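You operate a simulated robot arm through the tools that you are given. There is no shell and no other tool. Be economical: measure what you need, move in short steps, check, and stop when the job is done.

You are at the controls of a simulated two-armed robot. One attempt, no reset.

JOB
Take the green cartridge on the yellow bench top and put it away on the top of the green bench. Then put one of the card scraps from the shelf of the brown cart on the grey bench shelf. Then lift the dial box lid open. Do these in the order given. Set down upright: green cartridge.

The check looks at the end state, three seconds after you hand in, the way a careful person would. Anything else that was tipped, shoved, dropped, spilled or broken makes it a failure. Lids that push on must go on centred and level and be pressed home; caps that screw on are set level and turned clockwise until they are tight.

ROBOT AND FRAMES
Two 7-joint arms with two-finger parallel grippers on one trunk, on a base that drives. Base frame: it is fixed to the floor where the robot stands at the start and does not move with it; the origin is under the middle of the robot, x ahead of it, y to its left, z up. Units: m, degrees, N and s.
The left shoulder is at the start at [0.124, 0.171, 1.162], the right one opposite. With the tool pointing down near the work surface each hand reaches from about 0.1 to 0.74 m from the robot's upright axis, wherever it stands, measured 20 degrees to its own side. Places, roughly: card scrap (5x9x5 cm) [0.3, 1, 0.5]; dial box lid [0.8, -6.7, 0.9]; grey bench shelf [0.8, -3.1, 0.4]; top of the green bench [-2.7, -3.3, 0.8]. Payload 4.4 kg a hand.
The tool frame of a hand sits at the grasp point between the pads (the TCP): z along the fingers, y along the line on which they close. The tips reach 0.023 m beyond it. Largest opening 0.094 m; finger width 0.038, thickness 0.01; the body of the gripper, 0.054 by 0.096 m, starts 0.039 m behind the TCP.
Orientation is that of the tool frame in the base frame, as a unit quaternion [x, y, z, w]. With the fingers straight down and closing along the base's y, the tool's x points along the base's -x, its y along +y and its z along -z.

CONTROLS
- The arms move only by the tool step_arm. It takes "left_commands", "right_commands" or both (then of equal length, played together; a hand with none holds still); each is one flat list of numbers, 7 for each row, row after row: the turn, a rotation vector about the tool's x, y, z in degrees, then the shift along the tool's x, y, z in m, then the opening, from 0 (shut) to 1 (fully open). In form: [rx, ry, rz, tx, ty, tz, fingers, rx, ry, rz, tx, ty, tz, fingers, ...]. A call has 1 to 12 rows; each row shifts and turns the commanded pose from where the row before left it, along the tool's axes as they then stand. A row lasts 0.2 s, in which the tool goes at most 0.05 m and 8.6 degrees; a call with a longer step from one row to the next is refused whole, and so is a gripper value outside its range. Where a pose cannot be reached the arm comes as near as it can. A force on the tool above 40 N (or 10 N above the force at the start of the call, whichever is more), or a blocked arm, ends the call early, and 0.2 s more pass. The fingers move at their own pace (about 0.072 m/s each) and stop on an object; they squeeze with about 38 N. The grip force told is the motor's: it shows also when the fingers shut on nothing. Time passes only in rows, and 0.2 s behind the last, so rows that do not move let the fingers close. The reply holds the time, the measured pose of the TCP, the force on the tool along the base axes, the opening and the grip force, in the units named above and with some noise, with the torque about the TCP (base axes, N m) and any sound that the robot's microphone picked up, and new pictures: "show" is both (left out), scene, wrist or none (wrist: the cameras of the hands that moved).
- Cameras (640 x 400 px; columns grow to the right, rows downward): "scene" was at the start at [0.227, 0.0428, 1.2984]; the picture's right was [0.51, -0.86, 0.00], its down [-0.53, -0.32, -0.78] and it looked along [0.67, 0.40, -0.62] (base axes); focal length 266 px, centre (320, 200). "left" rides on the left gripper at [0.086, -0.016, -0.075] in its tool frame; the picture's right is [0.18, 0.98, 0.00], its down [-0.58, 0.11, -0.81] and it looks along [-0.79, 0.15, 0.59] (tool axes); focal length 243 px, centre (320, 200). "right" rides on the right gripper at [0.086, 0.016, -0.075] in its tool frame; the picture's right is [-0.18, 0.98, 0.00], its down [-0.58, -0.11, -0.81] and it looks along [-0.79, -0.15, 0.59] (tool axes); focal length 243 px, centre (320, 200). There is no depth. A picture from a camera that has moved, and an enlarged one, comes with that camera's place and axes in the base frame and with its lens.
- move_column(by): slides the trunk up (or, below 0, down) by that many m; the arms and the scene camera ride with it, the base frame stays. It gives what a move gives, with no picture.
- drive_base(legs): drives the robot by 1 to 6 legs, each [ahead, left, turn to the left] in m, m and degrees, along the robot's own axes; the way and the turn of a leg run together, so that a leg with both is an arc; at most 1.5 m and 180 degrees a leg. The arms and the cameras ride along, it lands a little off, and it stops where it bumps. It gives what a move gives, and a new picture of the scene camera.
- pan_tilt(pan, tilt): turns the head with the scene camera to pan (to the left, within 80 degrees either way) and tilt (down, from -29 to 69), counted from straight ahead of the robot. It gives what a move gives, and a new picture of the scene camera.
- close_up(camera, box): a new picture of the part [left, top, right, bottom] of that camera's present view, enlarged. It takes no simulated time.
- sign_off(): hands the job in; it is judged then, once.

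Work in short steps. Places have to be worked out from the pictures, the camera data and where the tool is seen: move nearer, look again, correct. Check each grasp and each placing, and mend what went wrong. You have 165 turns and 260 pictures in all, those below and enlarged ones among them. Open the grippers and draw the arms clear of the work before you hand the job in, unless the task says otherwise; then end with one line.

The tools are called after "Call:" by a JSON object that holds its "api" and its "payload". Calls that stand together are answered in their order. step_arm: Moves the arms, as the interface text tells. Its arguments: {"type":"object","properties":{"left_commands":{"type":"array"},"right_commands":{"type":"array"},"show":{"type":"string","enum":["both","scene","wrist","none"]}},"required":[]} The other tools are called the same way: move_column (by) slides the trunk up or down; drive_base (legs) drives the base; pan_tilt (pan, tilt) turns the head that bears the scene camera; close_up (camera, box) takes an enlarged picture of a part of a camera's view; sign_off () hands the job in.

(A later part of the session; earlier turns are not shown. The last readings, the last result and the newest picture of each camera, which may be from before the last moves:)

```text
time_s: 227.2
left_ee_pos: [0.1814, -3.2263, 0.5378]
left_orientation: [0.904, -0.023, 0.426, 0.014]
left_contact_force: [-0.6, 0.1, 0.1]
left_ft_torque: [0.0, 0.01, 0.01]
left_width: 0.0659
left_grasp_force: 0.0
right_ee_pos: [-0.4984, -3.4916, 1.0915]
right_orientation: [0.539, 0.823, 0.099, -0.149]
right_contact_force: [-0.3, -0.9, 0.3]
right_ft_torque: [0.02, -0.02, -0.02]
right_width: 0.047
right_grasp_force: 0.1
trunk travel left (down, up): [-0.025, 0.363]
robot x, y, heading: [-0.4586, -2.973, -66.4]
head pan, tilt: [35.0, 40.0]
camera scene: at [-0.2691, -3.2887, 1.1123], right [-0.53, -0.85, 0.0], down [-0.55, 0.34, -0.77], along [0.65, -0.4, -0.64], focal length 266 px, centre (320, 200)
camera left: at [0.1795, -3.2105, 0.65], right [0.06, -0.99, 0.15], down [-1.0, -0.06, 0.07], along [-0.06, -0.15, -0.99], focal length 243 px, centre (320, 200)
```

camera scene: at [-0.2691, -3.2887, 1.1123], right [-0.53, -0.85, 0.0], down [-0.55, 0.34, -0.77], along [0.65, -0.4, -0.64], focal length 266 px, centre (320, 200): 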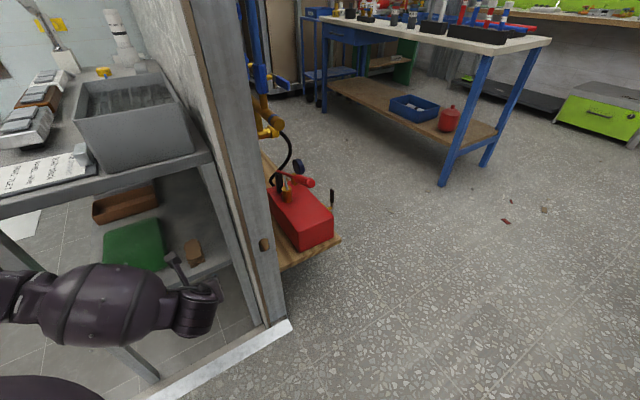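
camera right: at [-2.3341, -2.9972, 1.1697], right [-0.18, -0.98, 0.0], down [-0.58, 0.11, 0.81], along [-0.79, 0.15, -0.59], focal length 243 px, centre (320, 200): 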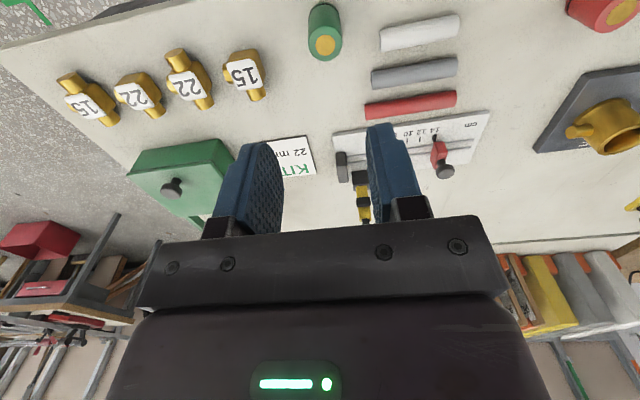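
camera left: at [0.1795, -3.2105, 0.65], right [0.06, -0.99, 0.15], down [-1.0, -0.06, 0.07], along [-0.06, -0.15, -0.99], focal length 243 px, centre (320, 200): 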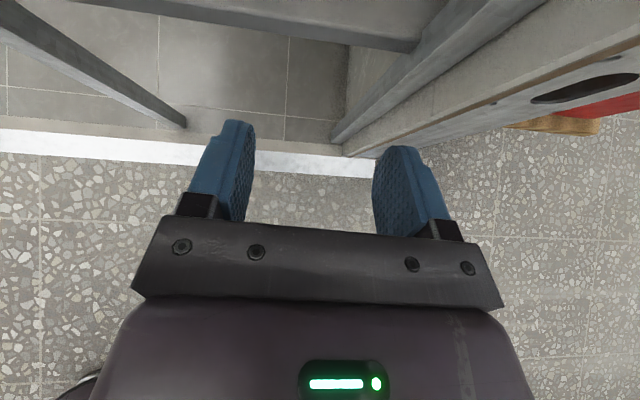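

The scrap now sits on the grey bench shelf beside the green bag. Raise the trunk and look south for the dial box.

Call:
{"api": "move_column", "payload": {"by": 0.3}}

Call:
{"api": "pan_tilt", "payload": {"pan": 10, "tilt": 15}}

Call:
{"api": "pan_tilt", "payload": {"pan": -25, "tilt": 25}}

```text
time_s: 230.2
left_ee_pos: [0.183, -3.2283, 0.8345]
left_orientation: [0.905, -0.024, 0.424, 0.014]
left_contact_force: [-1.0, -0.1, -0.2]
left_ft_torque: [0.05, 0.01, 0.02]
left_width: 0.0656
left_grasp_force: 0.1
right_ee_pos: [-0.4975, -3.4923, 1.3915]
right_orientation: [0.538, 0.823, 0.099, -0.149]
right_contact_force: [-0.8, 0.0, 0.5]
right_ft_torque: [-0.01, 0.01, 0.01]
right_width: 0.0468
right_grasp_force: 0.1
trunk travel left (down, up): [-0.325, 0.063]
robot x, y, heading: [-0.457, -2.9693, -66.6]
head pan, tilt: [35.0, 40.0]
```

```text
time_s: 231.1
left_ee_pos: [0.1822, -3.2286, 0.8352]
left_orientation: [0.905, -0.023, 0.425, 0.014]
left_contact_force: [0.0, 0.2, -0.3]
left_ft_torque: [0.02, 0.02, 0.04]
left_width: 0.0658
left_grasp_force: 0.0
right_ee_pos: [-0.4978, -3.4909, 1.391]
right_orientation: [0.54, 0.823, 0.099, -0.148]
right_contact_force: [0.1, -0.5, 0.8]
right_ft_torque: [-0.01, 0.02, 0.03]
right_width: 0.0471
right_grasp_force: 0.2
trunk travel left (down, up): [-0.325, 0.063]
robot x, y, heading: [-0.4556, -2.9723, -66.7]
head pan, tilt: [10.0, 15.0]
camera scene: at [-0.3824, -3.1077, 1.4959], right [-0.84, -0.55, 0.0], down [-0.14, 0.22, -0.97], along [0.53, -0.81, -0.26], focal length 266 px, centre (320, 200)
```

scene: 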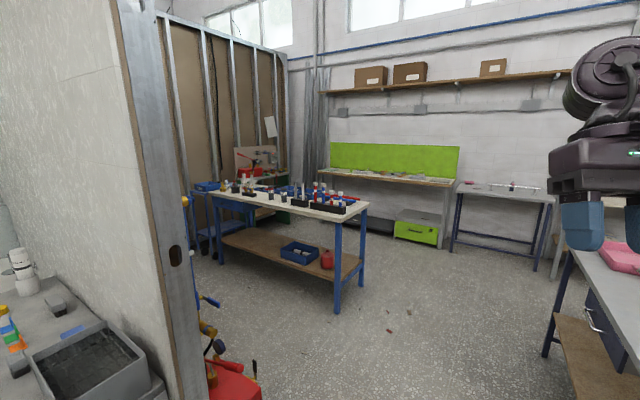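

```text
time_s: 232.2
left_ee_pos: [0.1819, -3.2285, 0.8346]
left_orientation: [0.905, -0.023, 0.424, 0.014]
left_contact_force: [0.2, 0.0, -0.2]
left_ft_torque: [-0.01, 0.0, 0.01]
left_width: 0.0656
left_grasp_force: 0.1
right_ee_pos: [-0.4983, -3.4924, 1.3928]
right_orientation: [0.54, 0.822, 0.098, -0.149]
right_contact_force: [0.0, -0.3, -0.5]
right_ft_torque: [0.01, -0.01, 0.01]
right_width: 0.0469
right_grasp_force: 0.0
trunk travel left (down, up): [-0.325, 0.063]
robot x, y, heading: [-0.4578, -2.9741, -66.7]
head pan, tilt: [-25.0, 25.0]
camera scene: at [-0.4365, -3.1218, 1.4798], right [-1.0, 0.03, 0.0], down [0.01, 0.42, -0.91], along [-0.03, -0.91, -0.42], focal length 266 px, centre (320, 200)
```

scene: 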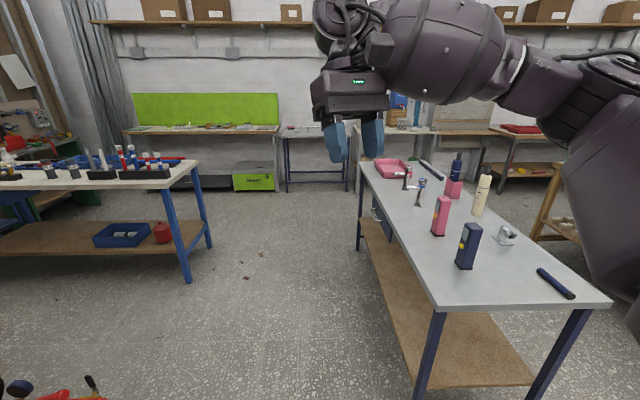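

The dial box should be near pixel (391,173) of the earlier view, on the bench below the green board. I turn back and enlarge.

Call:
{"api": "pan_tilt", "payload": {"pan": 10, "tilt": 15}}

Call:
{"api": "close_up", "payload": {"camera": "scene", "box": [310, 130, 470, 230]}}

```text
time_s: 233.2
left_ee_pos: [0.1825, -3.2272, 0.8348]
left_orientation: [0.905, -0.024, 0.425, 0.015]
left_contact_force: [0.3, 0.1, 0.1]
left_ft_torque: [0.02, 0.0, 0.0]
left_width: 0.0661
left_grasp_force: 0.0
right_ee_pos: [-0.4974, -3.4922, 1.3918]
right_orientation: [0.539, 0.823, 0.098, -0.149]
right_contact_force: [-0.7, 0.4, 0.7]
right_ft_torque: [0.02, 0.0, 0.01]
right_width: 0.0469
right_grasp_force: 0.0
trunk travel left (down, up): [-0.325, 0.063]
robot x, y, heading: [-0.4577, -2.976, -66.3]
head pan, tilt: [10.0, 15.0]
camera scene: at [-0.3826, -3.1078, 1.496], right [-0.84, -0.55, 0.0], down [-0.14, 0.22, -0.97], along [0.53, -0.81, -0.26], focal length 266 px, centre (320, 200)
```

scene: 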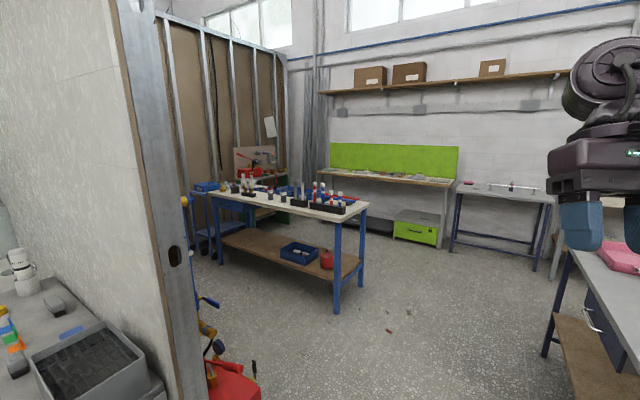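

```text
4.00 times, centred on (390, 180) of scene
camera zoom: at [-0.3826, -3.1078, 1.496], right [-0.84, -0.55, 0.0], down [-0.14, 0.22, -0.97], along [0.53, -0.81, -0.26], focal length 1064 px, centre (40, 280)
```

zoom: 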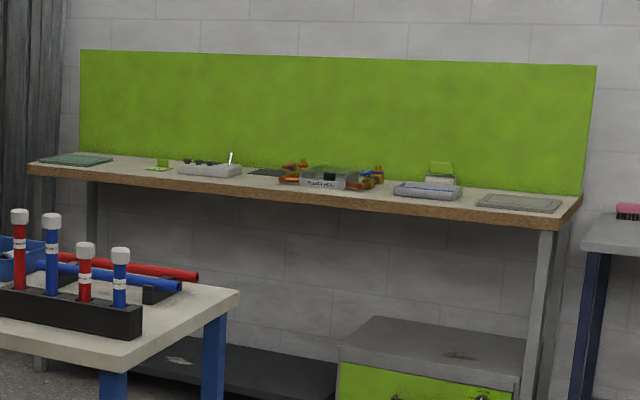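

Dial box seems to be the grey box in the middle of the bench under the green board. I turn right to heading -90 with a small shift away from the wall post.

Call:
{"api": "drive_base", "payload": {"legs": [[0.02, -0.05, -23.5]]}}

Call:
{"api": "pan_tilt", "payload": {"pan": 35, "tilt": 35}}

```text
time_s: 234.8
left_ee_pos: [-0.0209, -3.4956, 0.8351]
left_orientation: [0.88, -0.212, 0.413, 0.102]
left_contact_force: [-0.2, -0.1, -0.4]
left_ft_torque: [0.01, 0.01, 0.0]
left_width: 0.0656
left_grasp_force: 0.0
right_ee_pos: [-0.7504, -3.4597, 1.3917]
right_orientation: [0.7, 0.691, 0.128, -0.125]
right_contact_force: [-0.3, -0.3, 1.2]
right_ft_torque: [0.01, 0.0, -0.02]
right_width: 0.047
right_grasp_force: 0.1
trunk travel left (down, up): [-0.325, 0.063]
robot x, y, heading: [-0.5012, -3.0074, -90.6]
head pan, tilt: [10.0, 15.0]
camera scene: at [-0.4881, -3.1558, 1.496], right [-0.99, -0.16, 0.0], down [-0.04, 0.26, -0.97], along [0.15, -0.95, -0.26], focal length 266 px, centre (320, 200)
```

scene: 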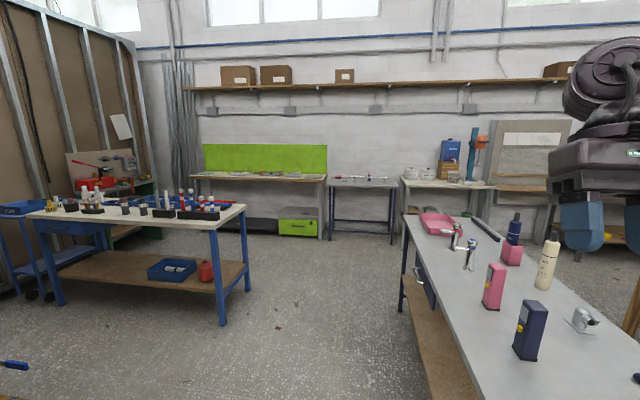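

```text
time_s: 235.7
left_ee_pos: [-0.0226, -3.4957, 0.8356]
left_orientation: [0.88, -0.212, 0.413, 0.102]
left_contact_force: [-0.1, 0.0, 0.5]
left_ft_torque: [-0.02, 0.03, -0.02]
left_width: 0.0657
left_grasp_force: 0.1
right_ee_pos: [-0.7508, -3.4582, 1.3925]
right_orientation: [0.7, 0.692, 0.128, -0.125]
right_contact_force: [0.0, -0.6, -0.1]
right_ft_torque: [0.0, -0.01, -0.01]
right_width: 0.047
right_grasp_force: 0.0
trunk travel left (down, up): [-0.325, 0.063]
robot x, y, heading: [-0.5017, -3.0001, -91.0]
head pan, tilt: [35.0, 35.0]
camera scene: at [-0.453, -3.1365, 1.4641], right [-0.83, -0.56, 0.0], down [-0.32, 0.47, -0.82], along [0.46, -0.68, -0.57], focal length 266 px, centre (320, 200)
```

scene: 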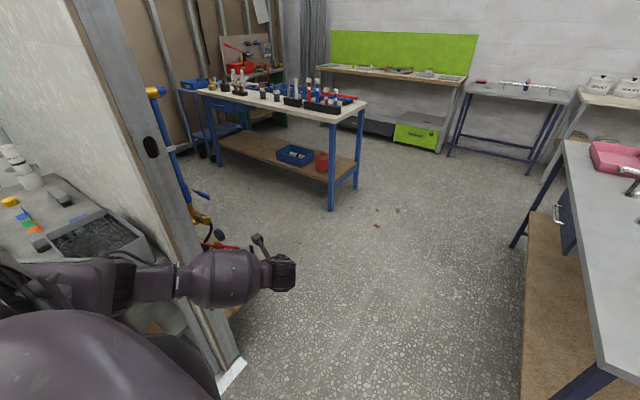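

The lane south (between the bottle table, x<-0.9, and blue bench, x>0.5) is open. Drive south to y≈-5.6.

Call:
{"api": "drive_base", "payload": {"legs": [[1.2, 0.12, 1], [1.4, 0.03, 0]]}}

Call:
{"api": "pan_tilt", "payload": {"pan": 40, "tilt": 25}}

```text
time_s: 248.2
left_ee_pos: [0.1398, -6.0447, 0.8354]
left_orientation: [0.88, -0.21, 0.413, 0.102]
left_contact_force: [-0.7, -0.3, 0.6]
left_ft_torque: [-0.01, 0.04, -0.01]
left_width: 0.0658
left_grasp_force: 0.0
right_ee_pos: [-0.5909, -6.01, 1.3899]
right_orientation: [0.698, 0.694, 0.126, -0.125]
right_contact_force: [-0.2, -0.5, 0.3]
right_ft_torque: [-0.02, 0.0, 0.03]
right_width: 0.0471
right_grasp_force: 0.0
trunk travel left (down, up): [-0.325, 0.063]
robot x, y, heading: [-0.3459, -5.5578, -90.4]
head pan, tilt: [35.0, 35.0]
camera scene: at [-0.2939, -5.6856, 1.464], right [-0.82, -0.57, 0.0], down [-0.32, 0.47, -0.82], along [0.46, -0.68, -0.57], focal length 266 px, centre (320, 200)
```

scene: 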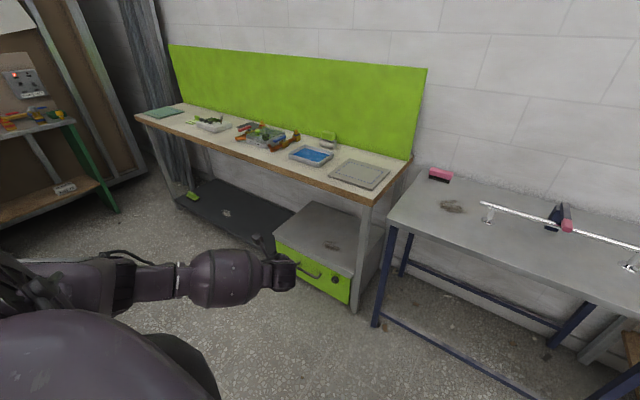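

```text
time_s: 248.9
left_ee_pos: [0.1386, -6.0432, 0.835]
left_orientation: [0.881, -0.21, 0.412, 0.101]
left_contact_force: [-0.4, -0.1, -0.6]
left_ft_torque: [0.02, 0.01, 0.0]
left_width: 0.0659
left_grasp_force: 0.1
right_ee_pos: [-0.5897, -6.0082, 1.3921]
right_orientation: [0.697, 0.694, 0.126, -0.125]
right_contact_force: [0.4, -0.8, -0.2]
right_ft_torque: [0.0, 0.01, 0.02]
right_width: 0.0469
right_grasp_force: 0.0
trunk travel left (down, up): [-0.325, 0.063]
robot x, y, heading: [-0.3423, -5.552, -90.6]
head pan, tilt: [40.0, 25.0]
camera scene: at [-0.2853, -5.6838, 1.4797], right [-0.77, -0.64, 0.0], down [-0.27, 0.33, -0.91], along [0.58, -0.7, -0.42], focal length 266 px, centre (320, 200)
```

scene: 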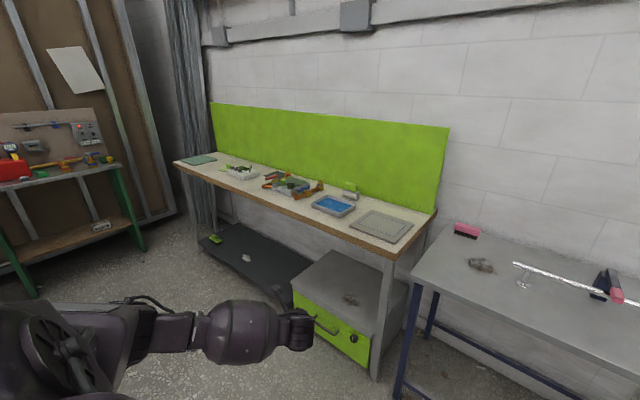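

Call:
{"api": "close_up", "payload": {"camera": "scene", "box": [210, 145, 430, 265]}}

```text
2.91 times, centred on (320, 205) of scene
camera zoom: at [-0.2853, -5.6838, 1.4797], right [-0.77, -0.64, 0.0], down [-0.27, 0.33, -0.91], along [0.58, -0.7, -0.42], focal length 774 px, centre (320, 186)
```

zoom: 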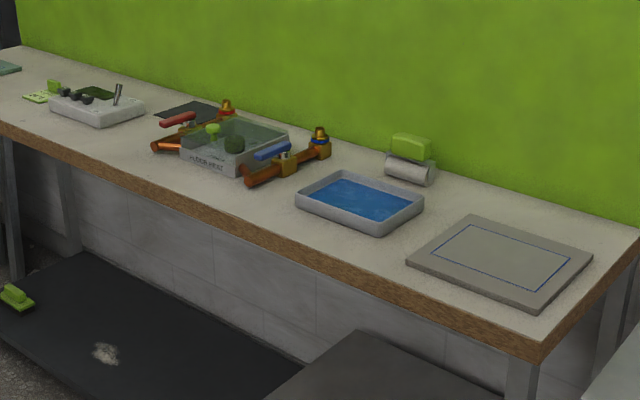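

The dial box is the clear-lidded box at about (0.83, -6.745) between orange valve brackets. I raise the left hand out of the way, then drive to stand in front of it.

Call:
{"api": "step_arm", "payload": {"left_commands": [0, 0, 0, 0.0307, 0, -0.0256, 0.7, 0, 0, 0, 0.0307, 0, -0.0256, 0.7, 0, 0, 0, 0.0307, 0, -0.0256, 0.7, 0, 0, 0, 0.0307, 0, -0.0256, 0.7, 0, 0, 0, 0.0307, 0, -0.0256, 0.7, 0, 0, 0, 0.0307, 0, -0.0256, 0.7, 0, 0, 0, 0.0307, 0, -0.0256, 0.7, 0, 0, 0, 0.0307, 0, -0.0256, 0.7, 0, 0, 0, 0.0307, 0, -0.0256, 0.7], "show": "none"}}

Call:
{"api": "drive_base", "payload": {"legs": [[0.1, 0.6, 0.5], [0.12, 0.5, 0]]}}

Call:
{"api": "pan_tilt", "payload": {"pan": 0, "tilt": 35}}

```text
time_s: 250.9
left_ee_pos: [0.1384, -6.0441, 1.1938]
left_orientation: [0.881, -0.21, 0.413, 0.101]
left_contact_force: [0.0, 0.3, -0.2]
left_ft_torque: [-0.02, 0.01, 0.01]
left_width: 0.0655
left_grasp_force: 0.1
right_ee_pos: [-0.5895, -6.0089, 1.3923]
right_orientation: [0.698, 0.694, 0.128, -0.125]
right_contact_force: [0.6, -0.1, -0.6]
right_ft_torque: [-0.01, 0.01, 0.0]
right_width: 0.0468
right_grasp_force: 0.0
trunk travel left (down, up): [-0.325, 0.063]
robot x, y, heading: [-0.3453, -5.5506, -90.3]
head pan, tilt: [40.0, 25.0]
```

```text
time_s: 261.1
left_ee_pos: [1.2375, -6.2545, 1.1935]
left_orientation: [0.881, -0.205, 0.414, 0.099]
left_contact_force: [1.3, -0.1, -0.2]
left_ft_torque: [-0.02, 0.04, -0.01]
left_width: 0.0658
left_grasp_force: 0.1
right_ee_pos: [0.5077, -6.2293, 1.393]
right_orientation: [0.694, 0.697, 0.127, -0.127]
right_contact_force: [0.2, 0.7, -1.5]
right_ft_torque: [-0.02, 0.01, -0.01]
right_width: 0.047
right_grasp_force: 0.1
trunk travel left (down, up): [-0.325, 0.063]
robot x, y, heading: [0.7482, -5.7658, -89.9]
head pan, tilt: [40.0, 25.0]
camera scene: at [0.8086, -5.8996, 1.4798], right [-0.77, -0.64, 0.0], down [-0.27, 0.32, -0.91], along [0.58, -0.69, -0.42], focal length 266 px, centre (320, 200)
```

scene: 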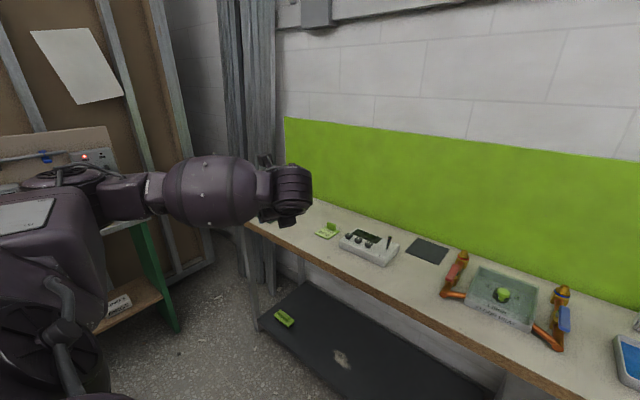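

```text
time_s: 262.1
left_ee_pos: [1.2365, -6.2546, 1.192]
left_orientation: [0.882, -0.205, 0.413, 0.098]
left_contact_force: [0.1, 0.1, -0.3]
left_ft_torque: [0.0, 0.03, -0.01]
left_width: 0.0659
left_grasp_force: 0.1
right_ee_pos: [0.5078, -6.2271, 1.3915]
right_orientation: [0.694, 0.698, 0.126, -0.126]
right_contact_force: [0.4, 0.6, 0.0]
right_ft_torque: [-0.01, 0.01, -0.01]
right_width: 0.047
right_grasp_force: 0.0
trunk travel left (down, up): [-0.325, 0.063]
robot x, y, heading: [0.7444, -5.7689, -89.8]
head pan, tilt: [0.0, 35.0]
camera scene: at [0.7494, -5.9171, 1.464], right [-1.0, 0.0, 0.0], down [0.0, 0.57, -0.82], along [0.0, -0.82, -0.57], focal length 266 px, centre (320, 200)
```

scene: 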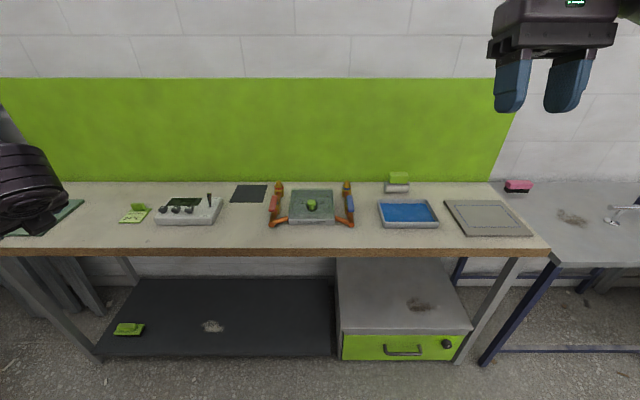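

Call:
{"api": "close_up", "payload": {"camera": "scene", "box": [250, 165, 380, 245]}}

Call:
{"api": "close_up", "payload": {"camera": "scene", "box": [110, 165, 260, 250]}}

```text
4.92 times, centred on (315, 205) of scene
camera zoom: at [0.7494, -5.9171, 1.464], right [-1.0, 0.0, 0.0], down [0.0, 0.57, -0.82], along [0.0, -0.82, -0.57], focal length 1309 px, centre (345, 175)
```

zoom: 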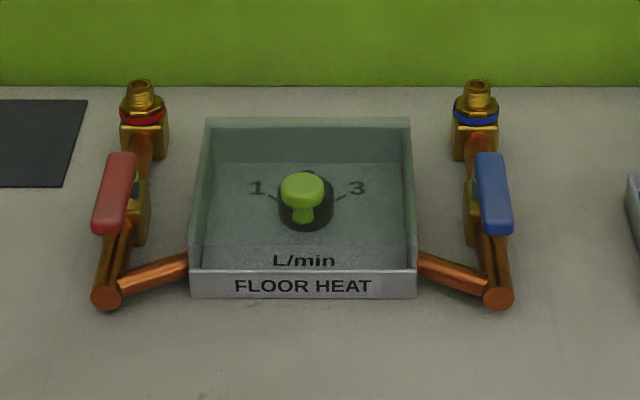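

```text
4.27 times, centred on (185, 208) of scene
camera zoom: at [0.7494, -5.9171, 1.464], right [-1.0, 0.0, 0.0], down [0.0, 0.57, -0.82], along [0.0, -0.82, -0.57], focal length 1135 px, centre (896, 168)
```

zoom: 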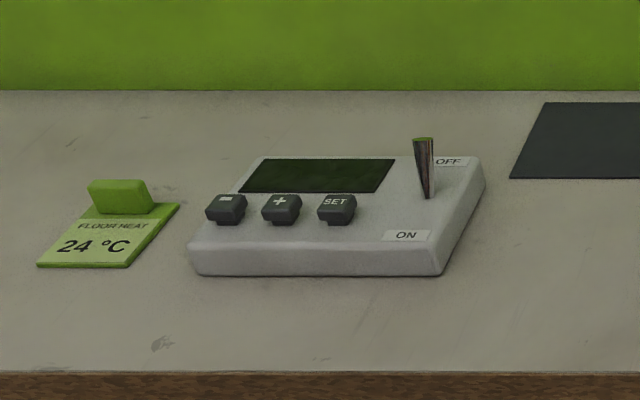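

This is the dial box: a clear hood over a dial ("FLOOR HEAT"). I drive closer and look down into it.

Call:
{"api": "drive_base", "payload": {"legs": [[0.22, 0.13, 0]]}}

Call:
{"api": "pan_tilt", "payload": {"pan": -10, "tilt": 50}}

Call:
{"api": "close_up", "payload": {"camera": "scene", "box": [240, 130, 400, 250]}}

```text
time_s: 264.0
left_ee_pos: [1.367, -6.4755, 1.1929]
left_orientation: [0.882, -0.205, 0.413, 0.098]
left_contact_force: [-0.3, -0.9, 0.8]
left_ft_torque: [0.03, -0.03, 0.03]
left_width: 0.0657
left_grasp_force: 0.0
right_ee_pos: [0.6383, -6.4486, 1.3913]
right_orientation: [0.694, 0.698, 0.127, -0.126]
right_contact_force: [0.4, 0.1, 0.2]
right_ft_torque: [0.0, 0.0, 0.03]
right_width: 0.0467
right_grasp_force: 0.1
trunk travel left (down, up): [-0.325, 0.063]
robot x, y, heading: [0.8766, -5.9886, -90.1]
head pan, tilt: [0.0, 35.0]
camera scene: at [0.8803, -6.1377, 1.464], right [-1.0, 0.0, 0.0], down [0.0, 0.57, -0.82], along [0.0, -0.82, -0.57], focal length 266 px, centre (320, 200)
```

scene: 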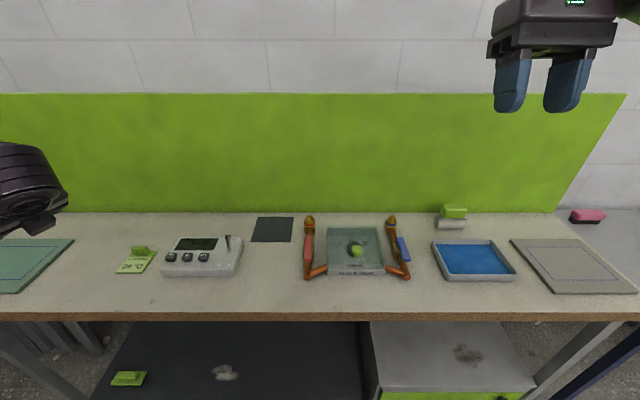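

```text
time_s: 264.8
left_ee_pos: [1.367, -6.4752, 1.1926]
left_orientation: [0.882, -0.205, 0.413, 0.099]
left_contact_force: [0.2, -0.3, -0.4]
left_ft_torque: [-0.01, -0.01, 0.03]
left_width: 0.0659
left_grasp_force: 0.0
right_ee_pos: [0.6368, -6.4475, 1.3918]
right_orientation: [0.694, 0.698, 0.127, -0.126]
right_contact_force: [-0.3, 0.2, 0.1]
right_ft_torque: [0.03, -0.02, 0.02]
right_width: 0.0471
right_grasp_force: 0.0
trunk travel left (down, up): [-0.325, 0.063]
robot x, y, heading: [0.8804, -5.9898, -90.3]
head pan, tilt: [-10.0, 50.0]
camera scene: at [0.8664, -6.1244, 1.4424], right [-0.98, 0.17, 0.0], down [0.13, 0.75, -0.64], along [-0.11, -0.63, -0.77], focal length 266 px, centre (320, 200)
```

scene: 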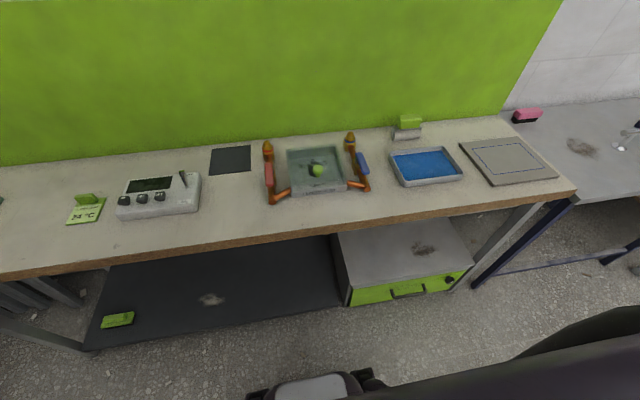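

```text
3.33 times, centred on (320, 190) of scene
camera zoom: at [0.8664, -6.1244, 1.4424], right [-0.98, 0.17, 0.0], down [0.13, 0.75, -0.64], along [-0.11, -0.63, -0.77], focal length 886 px, centre (320, 233)
```

zoom: 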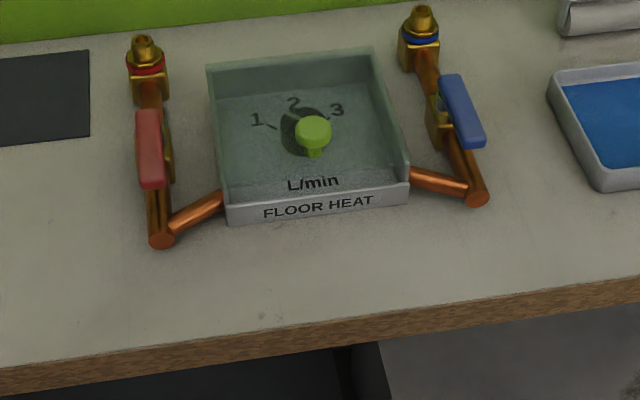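

The lime knob appears to sit on the clear lid as its handle. I straighten the right hand to vertical and bring it above for a close wrist-camera view.

Call:
{"api": "step_arm", "payload": {"right_commands": [0, -7, 0, 0, 0, 0, 0.5, 0, -7, 0, 0, 0, 0, 0.5, 0, -6.7, 0, 0, 0, 0, 0.5, 0, 0, 0, -0.02, 0.022, 0.038, 1, 0, 0, 0, -0.02, 0.022, 0.038, 1, 0, 0, 0, -0.02, 0.022, 0.038, 1, 0, 0, 0, -0.02, 0.022, 0.038, 1, 0, 0, 0, -0.02, 0.022, 0.038, 1, 0, 0, 0, -0.02, 0.022, 0.038, 1, 0, 0, 0, 0, 0, 0, 1]}}

```text
time_s: 266.9
left_ee_pos: [1.3652, -6.4745, 1.1937]
left_orientation: [0.881, -0.205, 0.414, 0.1]
left_contact_force: [-0.3, -0.4, -0.1]
left_ft_torque: [0.04, 0.01, 0.02]
left_width: 0.0661
left_grasp_force: 0.1
right_ee_pos: [0.7681, -6.5678, 1.1643]
right_orientation: [0.705, 0.709, 0.0, 0.002]
right_contact_force: [0.0, 0.3, -0.1]
right_ft_torque: [-0.01, 0.02, 0.0]
right_width: 0.0943
right_grasp_force: 0.0
trunk travel left (down, up): [-0.325, 0.063]
robot x, y, heading: [0.8777, -5.9866, -90.0]
head pan, tilt: [-10.0, 50.0]
camera scene: at [0.8659, -6.1239, 1.4424], right [-0.98, 0.17, 0.0], down [0.13, 0.75, -0.64], along [-0.11, -0.63, -0.77], focal length 266 px, centre (320, 200)
camera right: at [0.7835, -6.4805, 1.2393], right [0.98, -0.18, 0.0], down [-0.11, -0.58, 0.81], along [-0.14, -0.8, -0.59], focal length 243 px, centre (320, 200)
```

scene: 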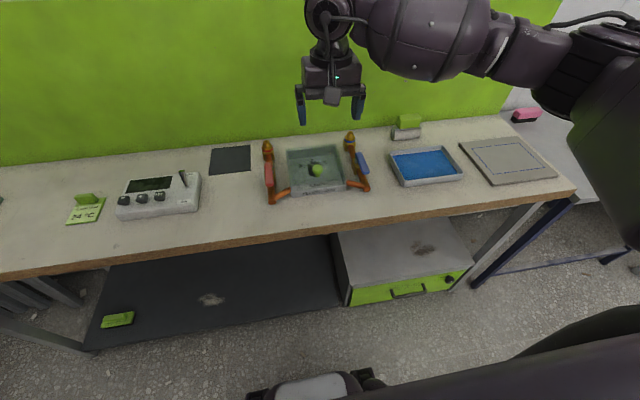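
right: 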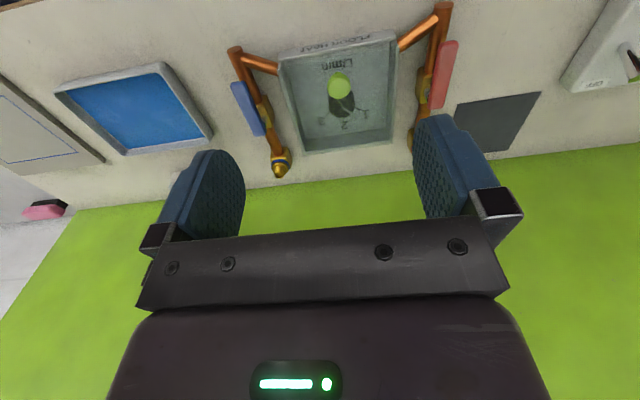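

Call:
{"api": "close_up", "payload": {"camera": "right", "box": [220, 0, 460, 180]}}

```text
2.22 times, centred on (340, 90) of right
camera zoom: at [0.7835, -6.4805, 1.2393], right [0.98, -0.18, 0.0], down [-0.11, -0.58, 0.81], along [-0.14, -0.8, -0.59], focal length 539 px, centre (276, 444)
```

zoom: 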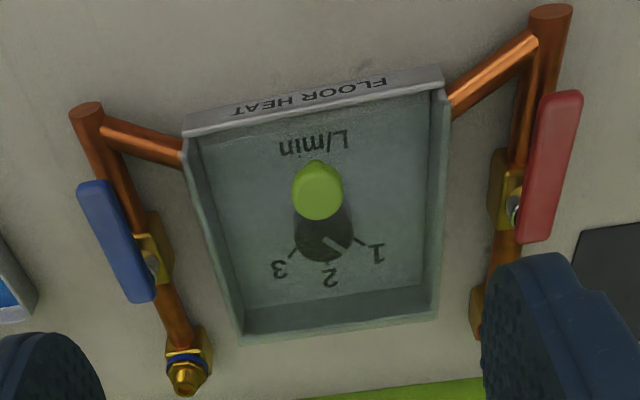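

The lid is a clear pane with a lime knob near its front edge at about (0.781, -6.646, 0.937); hinge presumably at the back. I bring the right hand over the knob at z≈1.0.

Call:
{"api": "step_arm", "payload": {"right_commands": [0, 0, 0, -0.0195, 0.0033, 0.041, 1, 0, 0, 0, -0.0195, 0.0033, 0.041, 1, 0, 0, 0, -0.0195, 0.0033, 0.041, 1, 0, 0, 0, -0.0195, 0.0033, 0.041, 1, 0, 0, 0, 0, 0, 0, 1], "show": "wrist"}}

```text
time_s: 268.1
left_ee_pos: [1.3665, -6.4752, 1.1937]
left_orientation: [0.881, -0.205, 0.414, 0.099]
left_contact_force: [-0.8, 1.0, 0.9]
left_ft_torque: [0.01, 0.02, 0.02]
left_width: 0.0659
left_grasp_force: 0.1
right_ee_pos: [0.7837, -6.6481, 0.9989]
right_orientation: [0.706, 0.709, -0.001, 0.002]
right_contact_force: [0.4, 0.0, -0.3]
right_ft_torque: [0.02, 0.01, -0.01]
right_width: 0.094
right_grasp_force: 0.1
trunk travel left (down, up): [-0.325, 0.063]
robot x, y, heading: [0.8819, -5.9885, -89.8]
head pan, tilt: [-10.0, 50.0]
camera right: at [0.7988, -6.5601, 1.0744], right [0.98, -0.18, 0.0], down [-0.11, -0.58, 0.81], along [-0.14, -0.8, -0.59], focal length 243 px, centre (320, 200)
```

right: 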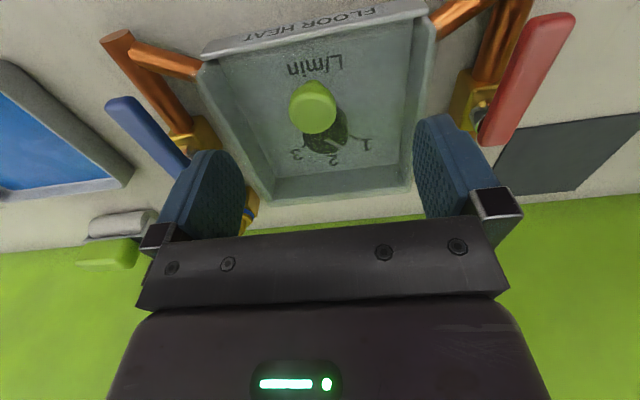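

Call:
{"api": "step_arm", "payload": {"right_commands": [0, 0, 0, 0, -0.003, 0.02, 0.7, 0, 0, 0, 0, 0, 0.02, 0.7, 0, 0, 0, 0, 0, 0, 0.7], "show": "wrist"}}

```text
time_s: 268.9
left_ee_pos: [1.3685, -6.4744, 1.1936]
left_orientation: [0.881, -0.206, 0.414, 0.1]
left_contact_force: [0.0, 0.0, -0.3]
left_ft_torque: [-0.01, 0.03, 0.01]
left_width: 0.0659
left_grasp_force: 0.2
right_ee_pos: [0.7815, -6.6474, 0.9603]
right_orientation: [0.706, 0.709, -0.001, 0.002]
right_contact_force: [0.4, -0.3, -0.6]
right_ft_torque: [-0.01, -0.02, 0.0]
right_width: 0.066
right_grasp_force: 0.0
trunk travel left (down, up): [-0.325, 0.063]
robot x, y, heading: [0.8785, -5.9892, -90.2]
head pan, tilt: [-10.0, 50.0]
camera right: at [0.7958, -6.5598, 1.0353], right [0.98, -0.18, 0.0], down [-0.11, -0.58, 0.81], along [-0.14, -0.8, -0.59], focal length 243 px, centre (320, 200)
```

right: 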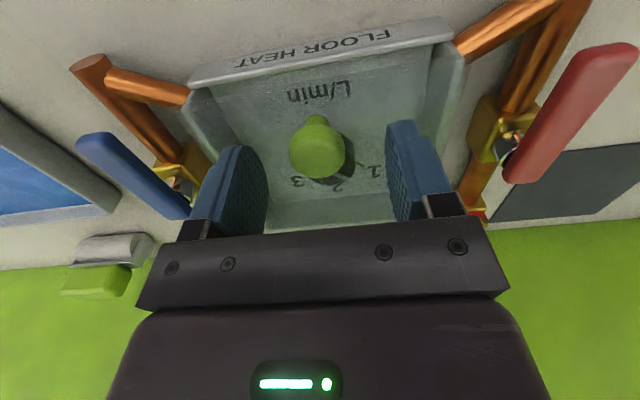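

Knob head confirmed at (0.779, -6.648, 0.937), lid surface ~0.90. Descend 2.7 cm and close on it.

Call:
{"api": "step_arm", "payload": {"right_commands": [0, 0, 0, 0, -0.002, 0.015, 0.7, 0, 0, 0, 0, 0, 0.012, 0.7, 0, 0, 0, 0, 0, 0, 0.3, 0, 0, 0, 0, 0, 0, 0, 0, 0, 0, 0, 0, 0, 0, 0, 0, 0, 0, 0, 0, 0], "show": "wrist"}}

```text
time_s: 270.4
left_ee_pos: [1.3662, -6.4743, 1.1934]
left_orientation: [0.881, -0.205, 0.414, 0.1]
left_contact_force: [-0.5, 0.4, -0.8]
left_ft_torque: [-0.02, 0.0, 0.04]
left_width: 0.0657
left_grasp_force: 0.0
right_ee_pos: [0.7792, -6.6469, 0.9361]
right_orientation: [0.706, 0.708, -0.002, 0.004]
right_contact_force: [-7.7, -5.1, 29.0]
right_ft_torque: [-0.42, 0.33, 0.14]
right_width: 0.0292
right_grasp_force: 46.1
trunk travel left (down, up): [-0.325, 0.063]
robot x, y, heading: [0.8798, -5.9914, -89.8]
head pan, tilt: [-10.0, 50.0]
camera right: at [0.7939, -6.5595, 1.0114], right [0.98, -0.18, 0.0], down [-0.11, -0.58, 0.81], along [-0.14, -0.8, -0.59], focal length 243 px, centre (320, 200)
```

right: 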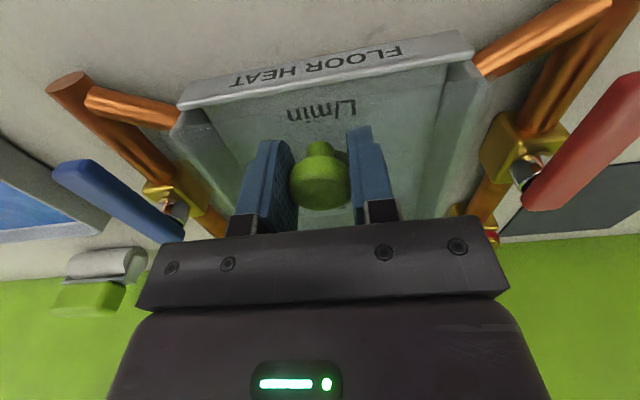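

Gripped the knob (2.9 cm). Try lifting ~1.2 cm along a back-hinged arc and observe.

Call:
{"api": "step_arm", "payload": {"right_commands": [0, 1.5, 0, -0.0008, 0, -0.004, 0, 0, 1.5, 0, -0.0008, 0, -0.004, 0, 0, 2, 0, -0.001, 0, -0.005, 0, 0, 0, 0, 0, 0, 0, 0]}}

```text
time_s: 271.4
left_ee_pos: [1.3676, -6.4746, 1.1929]
left_orientation: [0.881, -0.207, 0.413, 0.1]
left_contact_force: [-0.3, 0.4, -0.9]
left_ft_torque: [0.01, 0.01, -0.04]
left_width: 0.0657
left_grasp_force: 0.1
right_ee_pos: [0.7781, -6.6479, 0.9448]
right_orientation: [0.704, 0.708, 0.032, -0.031]
right_contact_force: [-4.3, -2.7, -1.8]
right_ft_torque: [-0.02, 0.09, -0.15]
right_width: 0.0288
right_grasp_force: 45.1
trunk travel left (down, up): [-0.325, 0.063]
robot x, y, heading: [0.8828, -5.9899, -89.9]
head pan, tilt: [-10.0, 50.0]
camera scene: at [0.866, -6.1252, 1.4421], right [-0.98, 0.17, 0.0], down [0.13, 0.75, -0.64], along [-0.11, -0.63, -0.77], focal length 266 px, centre (320, 200)
camera right: at [0.7939, -6.5691, 1.0276], right [0.98, -0.18, -0.02], down [-0.11, -0.65, 0.75], along [-0.14, -0.74, -0.66], focal length 243 px, centre (320, 200)
```

scene: 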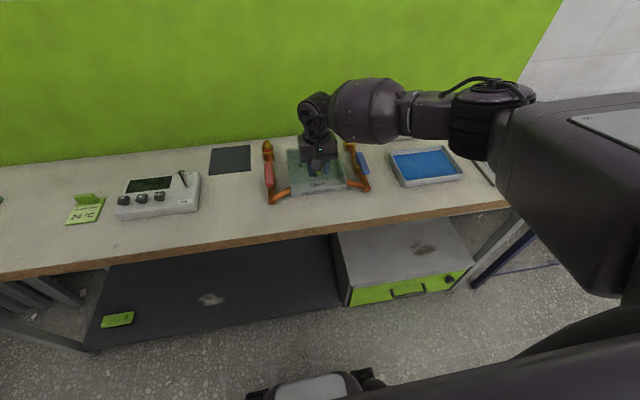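
right: 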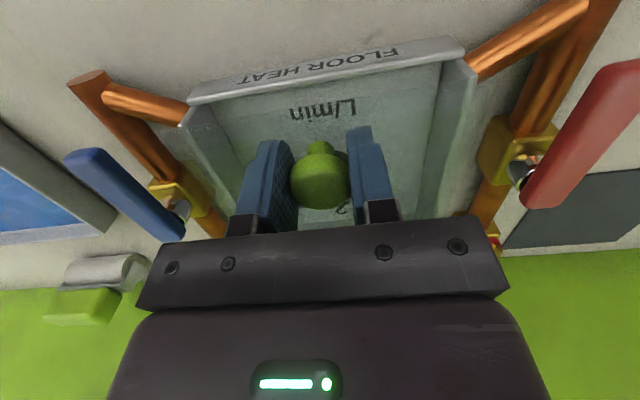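

It rises with little force. Continue along the arc to ~20°.

Call:
{"api": "step_arm", "payload": {"right_commands": [0, 1.3, 0, -0.0024, 0, -0.0098, 0, 0, 1.3, 0, -0.0024, 0, -0.0098, 0, 0, 1.3, 0, -0.0033, 0, -0.0097, 0, 0, 1.3, 0, -0.0033, 0, -0.0097, 0, 0, 0, 0, 0, 0, 0, 0]}}

Call:
{"api": "close_up", "payload": {"camera": "scene", "box": [250, 90, 410, 210]}}

```text
time_s: 272.6
left_ee_pos: [1.3664, -6.4752, 1.194]
left_orientation: [0.881, -0.204, 0.414, 0.099]
left_contact_force: [1.2, -0.1, 0.7]
left_ft_torque: [-0.02, 0.03, 0.01]
left_width: 0.0657
left_grasp_force: 0.0
right_ee_pos: [0.7795, -6.6677, 0.9854]
right_orientation: [0.703, 0.706, 0.062, -0.06]
right_contact_force: [-6.6, 6.2, -4.1]
right_ft_torque: [0.8, -0.13, 0.08]
right_width: 0.0293
right_grasp_force: 45.6
trunk travel left (down, up): [-0.325, 0.063]
robot x, y, heading: [0.8813, -5.9877, -90.0]
head pan, tilt: [-10.0, 50.0]
camera scene: at [0.8657, -6.1246, 1.4424], right [-0.98, 0.17, 0.0], down [0.13, 0.75, -0.64], along [-0.11, -0.63, -0.77], focal length 266 px, centre (320, 200)
camera right: at [0.7938, -6.5939, 1.0751], right [0.98, -0.18, -0.03], down [-0.11, -0.71, 0.69], along [-0.14, -0.68, -0.72], focal length 243 px, centre (320, 200)
```

scene: 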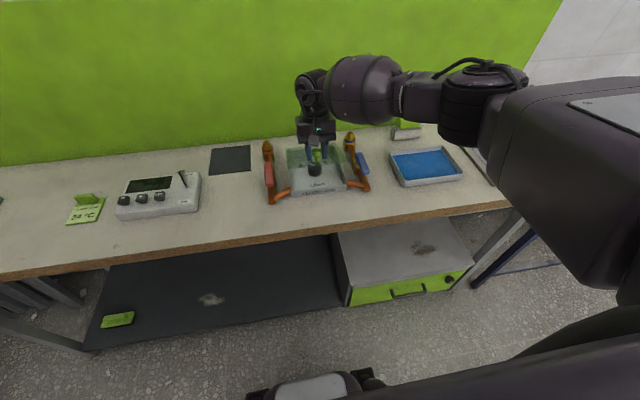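
right: 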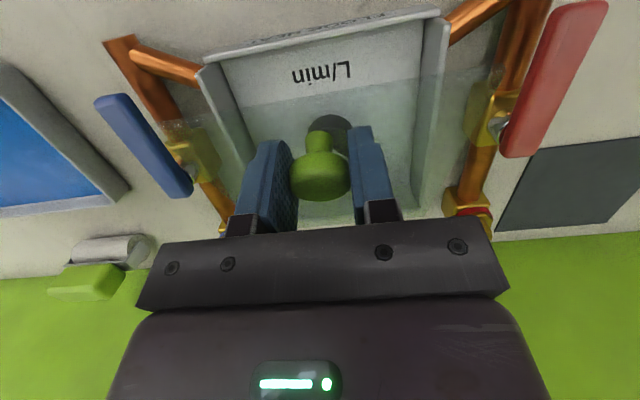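

```text
3.33 times, centred on (330, 150) of scene
camera zoom: at [0.8657, -6.1246, 1.4424], right [-0.98, 0.17, 0.0], down [0.13, 0.75, -0.64], along [-0.11, -0.63, -0.77], focal length 886 px, centre (287, 367)
```

zoom: 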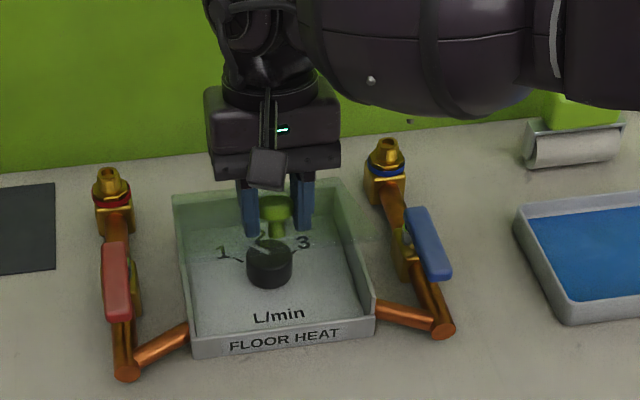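

The lid opens about the rear hinge as modelled. Continue to ~44°.

Call:
{"api": "step_arm", "payload": {"right_commands": [0, 1.2, 0, -0.0042, 0, -0.0093, 0, 0, 1.2, 0, -0.0042, 0, -0.0093, 0, 0, 1.2, 0, -0.0051, 0, -0.0088, 0, 0, 1.2, 0, -0.0051, 0, -0.0088, 0, 0, 1.2, 0, -0.006, 0, -0.0083, 0, 0, 1.2, 0, -0.006, 0, -0.0083, 0, 0, 0, 0, 0, 0, 0, 0], "show": "wrist"}}

Call:
{"api": "close_up", "payload": {"camera": "scene", "box": [250, 90, 410, 210]}}

```text
time_s: 274.1
left_ee_pos: [1.3653, -6.476, 1.1944]
left_orientation: [0.881, -0.204, 0.415, 0.099]
left_contact_force: [-0.2, 0.3, 0.1]
left_ft_torque: [0.01, -0.02, 0.02]
left_width: 0.0655
left_grasp_force: 0.0
right_ee_pos: [0.7777, -6.7065, 1.0271]
right_orientation: [0.697, 0.701, 0.106, -0.106]
right_contact_force: [-5.6, 5.6, -6.5]
right_ft_torque: [1.09, -0.15, 0.06]
right_width: 0.0291
right_grasp_force: 45.6
trunk travel left (down, up): [-0.325, 0.063]
robot x, y, heading: [0.8786, -5.9891, -90.0]
head pan, tilt: [-10.0, 50.0]
camera right: at [0.7939, -6.6457, 1.1259], right [0.98, -0.17, -0.05], down [-0.11, -0.79, 0.6], along [-0.14, -0.58, -0.8], focal length 243 px, centre (320, 200)
```

right: 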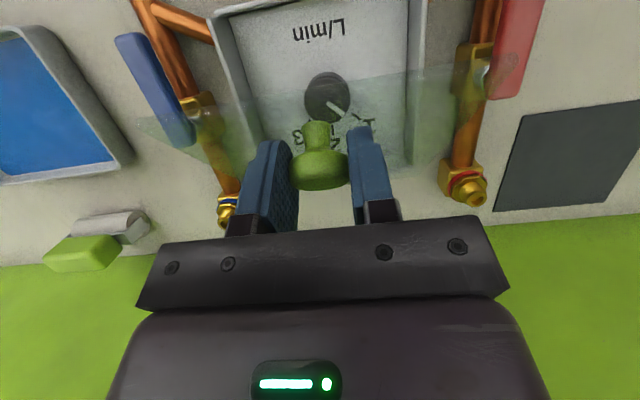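

```text
3.33 times, centred on (330, 150) of scene
camera zoom: at [0.8657, -6.1249, 1.4422], right [-0.98, 0.17, 0.0], down [0.13, 0.75, -0.64], along [-0.11, -0.63, -0.77], focal length 886 px, centre (287, 367)
```

zoom: 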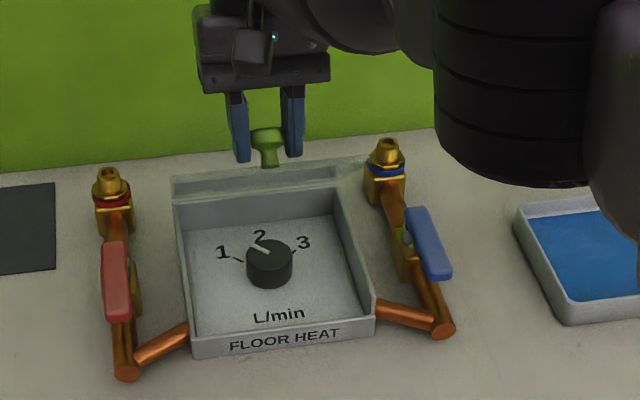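

Lid at ~44° and still tracking. Continue to ~68°, reducing the hand tilt to stay off the wall.

Call:
{"api": "step_arm", "payload": {"right_commands": [0, -1.5, 0, -0.0072, 0, -0.0072, 0, 0, -1.5, 0, -0.0072, 0, -0.0072, 0, 0, -1.5, 0, -0.0085, 0, -0.0056, 0, 0, -1.5, 0, -0.0085, 0, -0.0056, 0, 0, -1.5, 0, -0.0094, 0, -0.004, 0, 0, -1.5, 0, -0.0094, 0, -0.004, 0, 0, 0, 0, 0, 0, 0, 0], "show": "wrist"}}

Call:
{"api": "close_up", "payload": {"camera": "scene", "box": [250, 70, 410, 210]}}

```text
time_s: 275.8
left_ee_pos: [1.3677, -6.4765, 1.193]
left_orientation: [0.881, -0.205, 0.414, 0.099]
left_contact_force: [0.2, 0.4, -0.2]
left_ft_torque: [0.03, -0.01, -0.02]
left_width: 0.0657
left_grasp_force: 0.0
right_ee_pos: [0.7794, -6.7386, 1.0542]
right_orientation: [0.703, 0.707, 0.052, -0.05]
right_contact_force: [6.8, 1.9, -14.4]
right_ft_torque: [0.99, -0.26, -0.01]
right_width: 0.029
right_grasp_force: 45.0
right hand out of reach, approached as far as the arm can: row 1, 2, 3, 4, 5, 6
trunk travel left (down, up): [-0.325, 0.063]
robot x, y, heading: [0.876, -5.9892, -90.2]
head pan, tilt: [-10.0, 50.0]
camera right: at [0.7938, -6.6634, 1.1421], right [0.98, -0.18, -0.02], down [-0.11, -0.69, 0.71], along [-0.14, -0.7, -0.7], focal length 243 px, centre (320, 200)
```

right: 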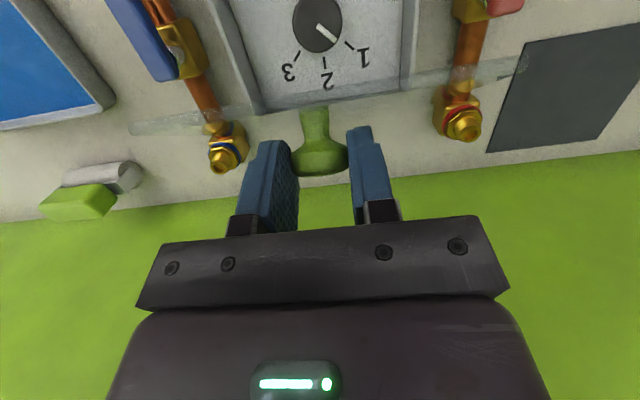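

```text
2.86 times, centred on (330, 140) of scene
camera zoom: at [0.8673, -6.1259, 1.4422], right [-0.98, 0.17, 0.0], down [0.13, 0.76, -0.64], along [-0.11, -0.63, -0.77], focal length 760 px, centre (291, 371)
```

zoom: 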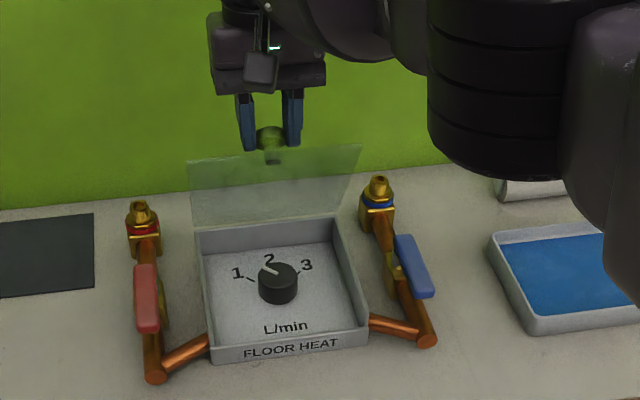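

Arm's reach limit; lid ~62°. Driving the base forward a little moves the knob along the nearly horizontal part of its arc, so I go 4 cm ahead while holding.

Call:
{"api": "drive_base", "payload": {"legs": [[0.04, 0, 0]]}}

Call:
{"api": "close_up", "payload": {"camera": "right", "box": [120, 0, 540, 260]}}

```text
time_s: 276.6
left_ee_pos: [1.3693, -6.5125, 1.1924]
left_orientation: [0.882, -0.205, 0.413, 0.1]
left_contact_force: [0.6, -0.1, -0.1]
left_ft_torque: [0.02, 0.0, 0.03]
left_width: 0.0656
left_grasp_force: 0.1
right_ee_pos: [0.7803, -6.7766, 1.059]
right_orientation: [0.704, 0.707, 0.049, -0.048]
right_contact_force: [10.0, -3.6, 22.5]
right_ft_torque: [-0.79, -0.18, -0.06]
right_width: 0.029
right_grasp_force: 44.3
trunk travel left (down, up): [-0.325, 0.063]
robot x, y, heading: [0.8801, -6.0284, -89.9]
head pan, tilt: [-10.0, 50.0]
camera scene: at [0.8681, -6.1626, 1.4427], right [-0.98, 0.17, 0.0], down [0.13, 0.75, -0.64], along [-0.11, -0.63, -0.77], focal length 266 px, centre (320, 200)
```

scene: 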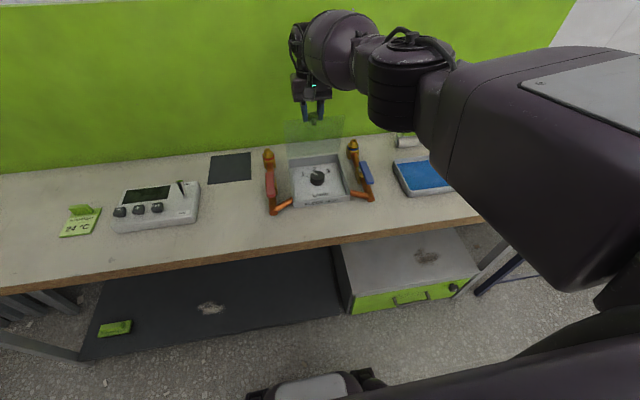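

```text
1.52 times, centred on (330, 130) of right
camera zoom: at [0.7939, -6.7014, 1.1457], right [0.98, -0.18, -0.02], down [-0.11, -0.69, 0.72], along [-0.14, -0.7, -0.7], focal length 370 px, centre (305, 307)
```

zoom: 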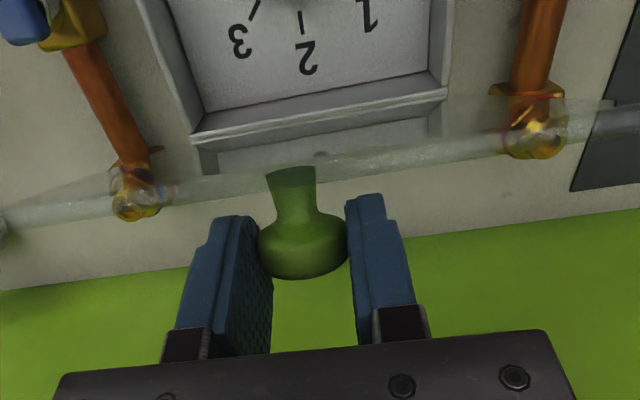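

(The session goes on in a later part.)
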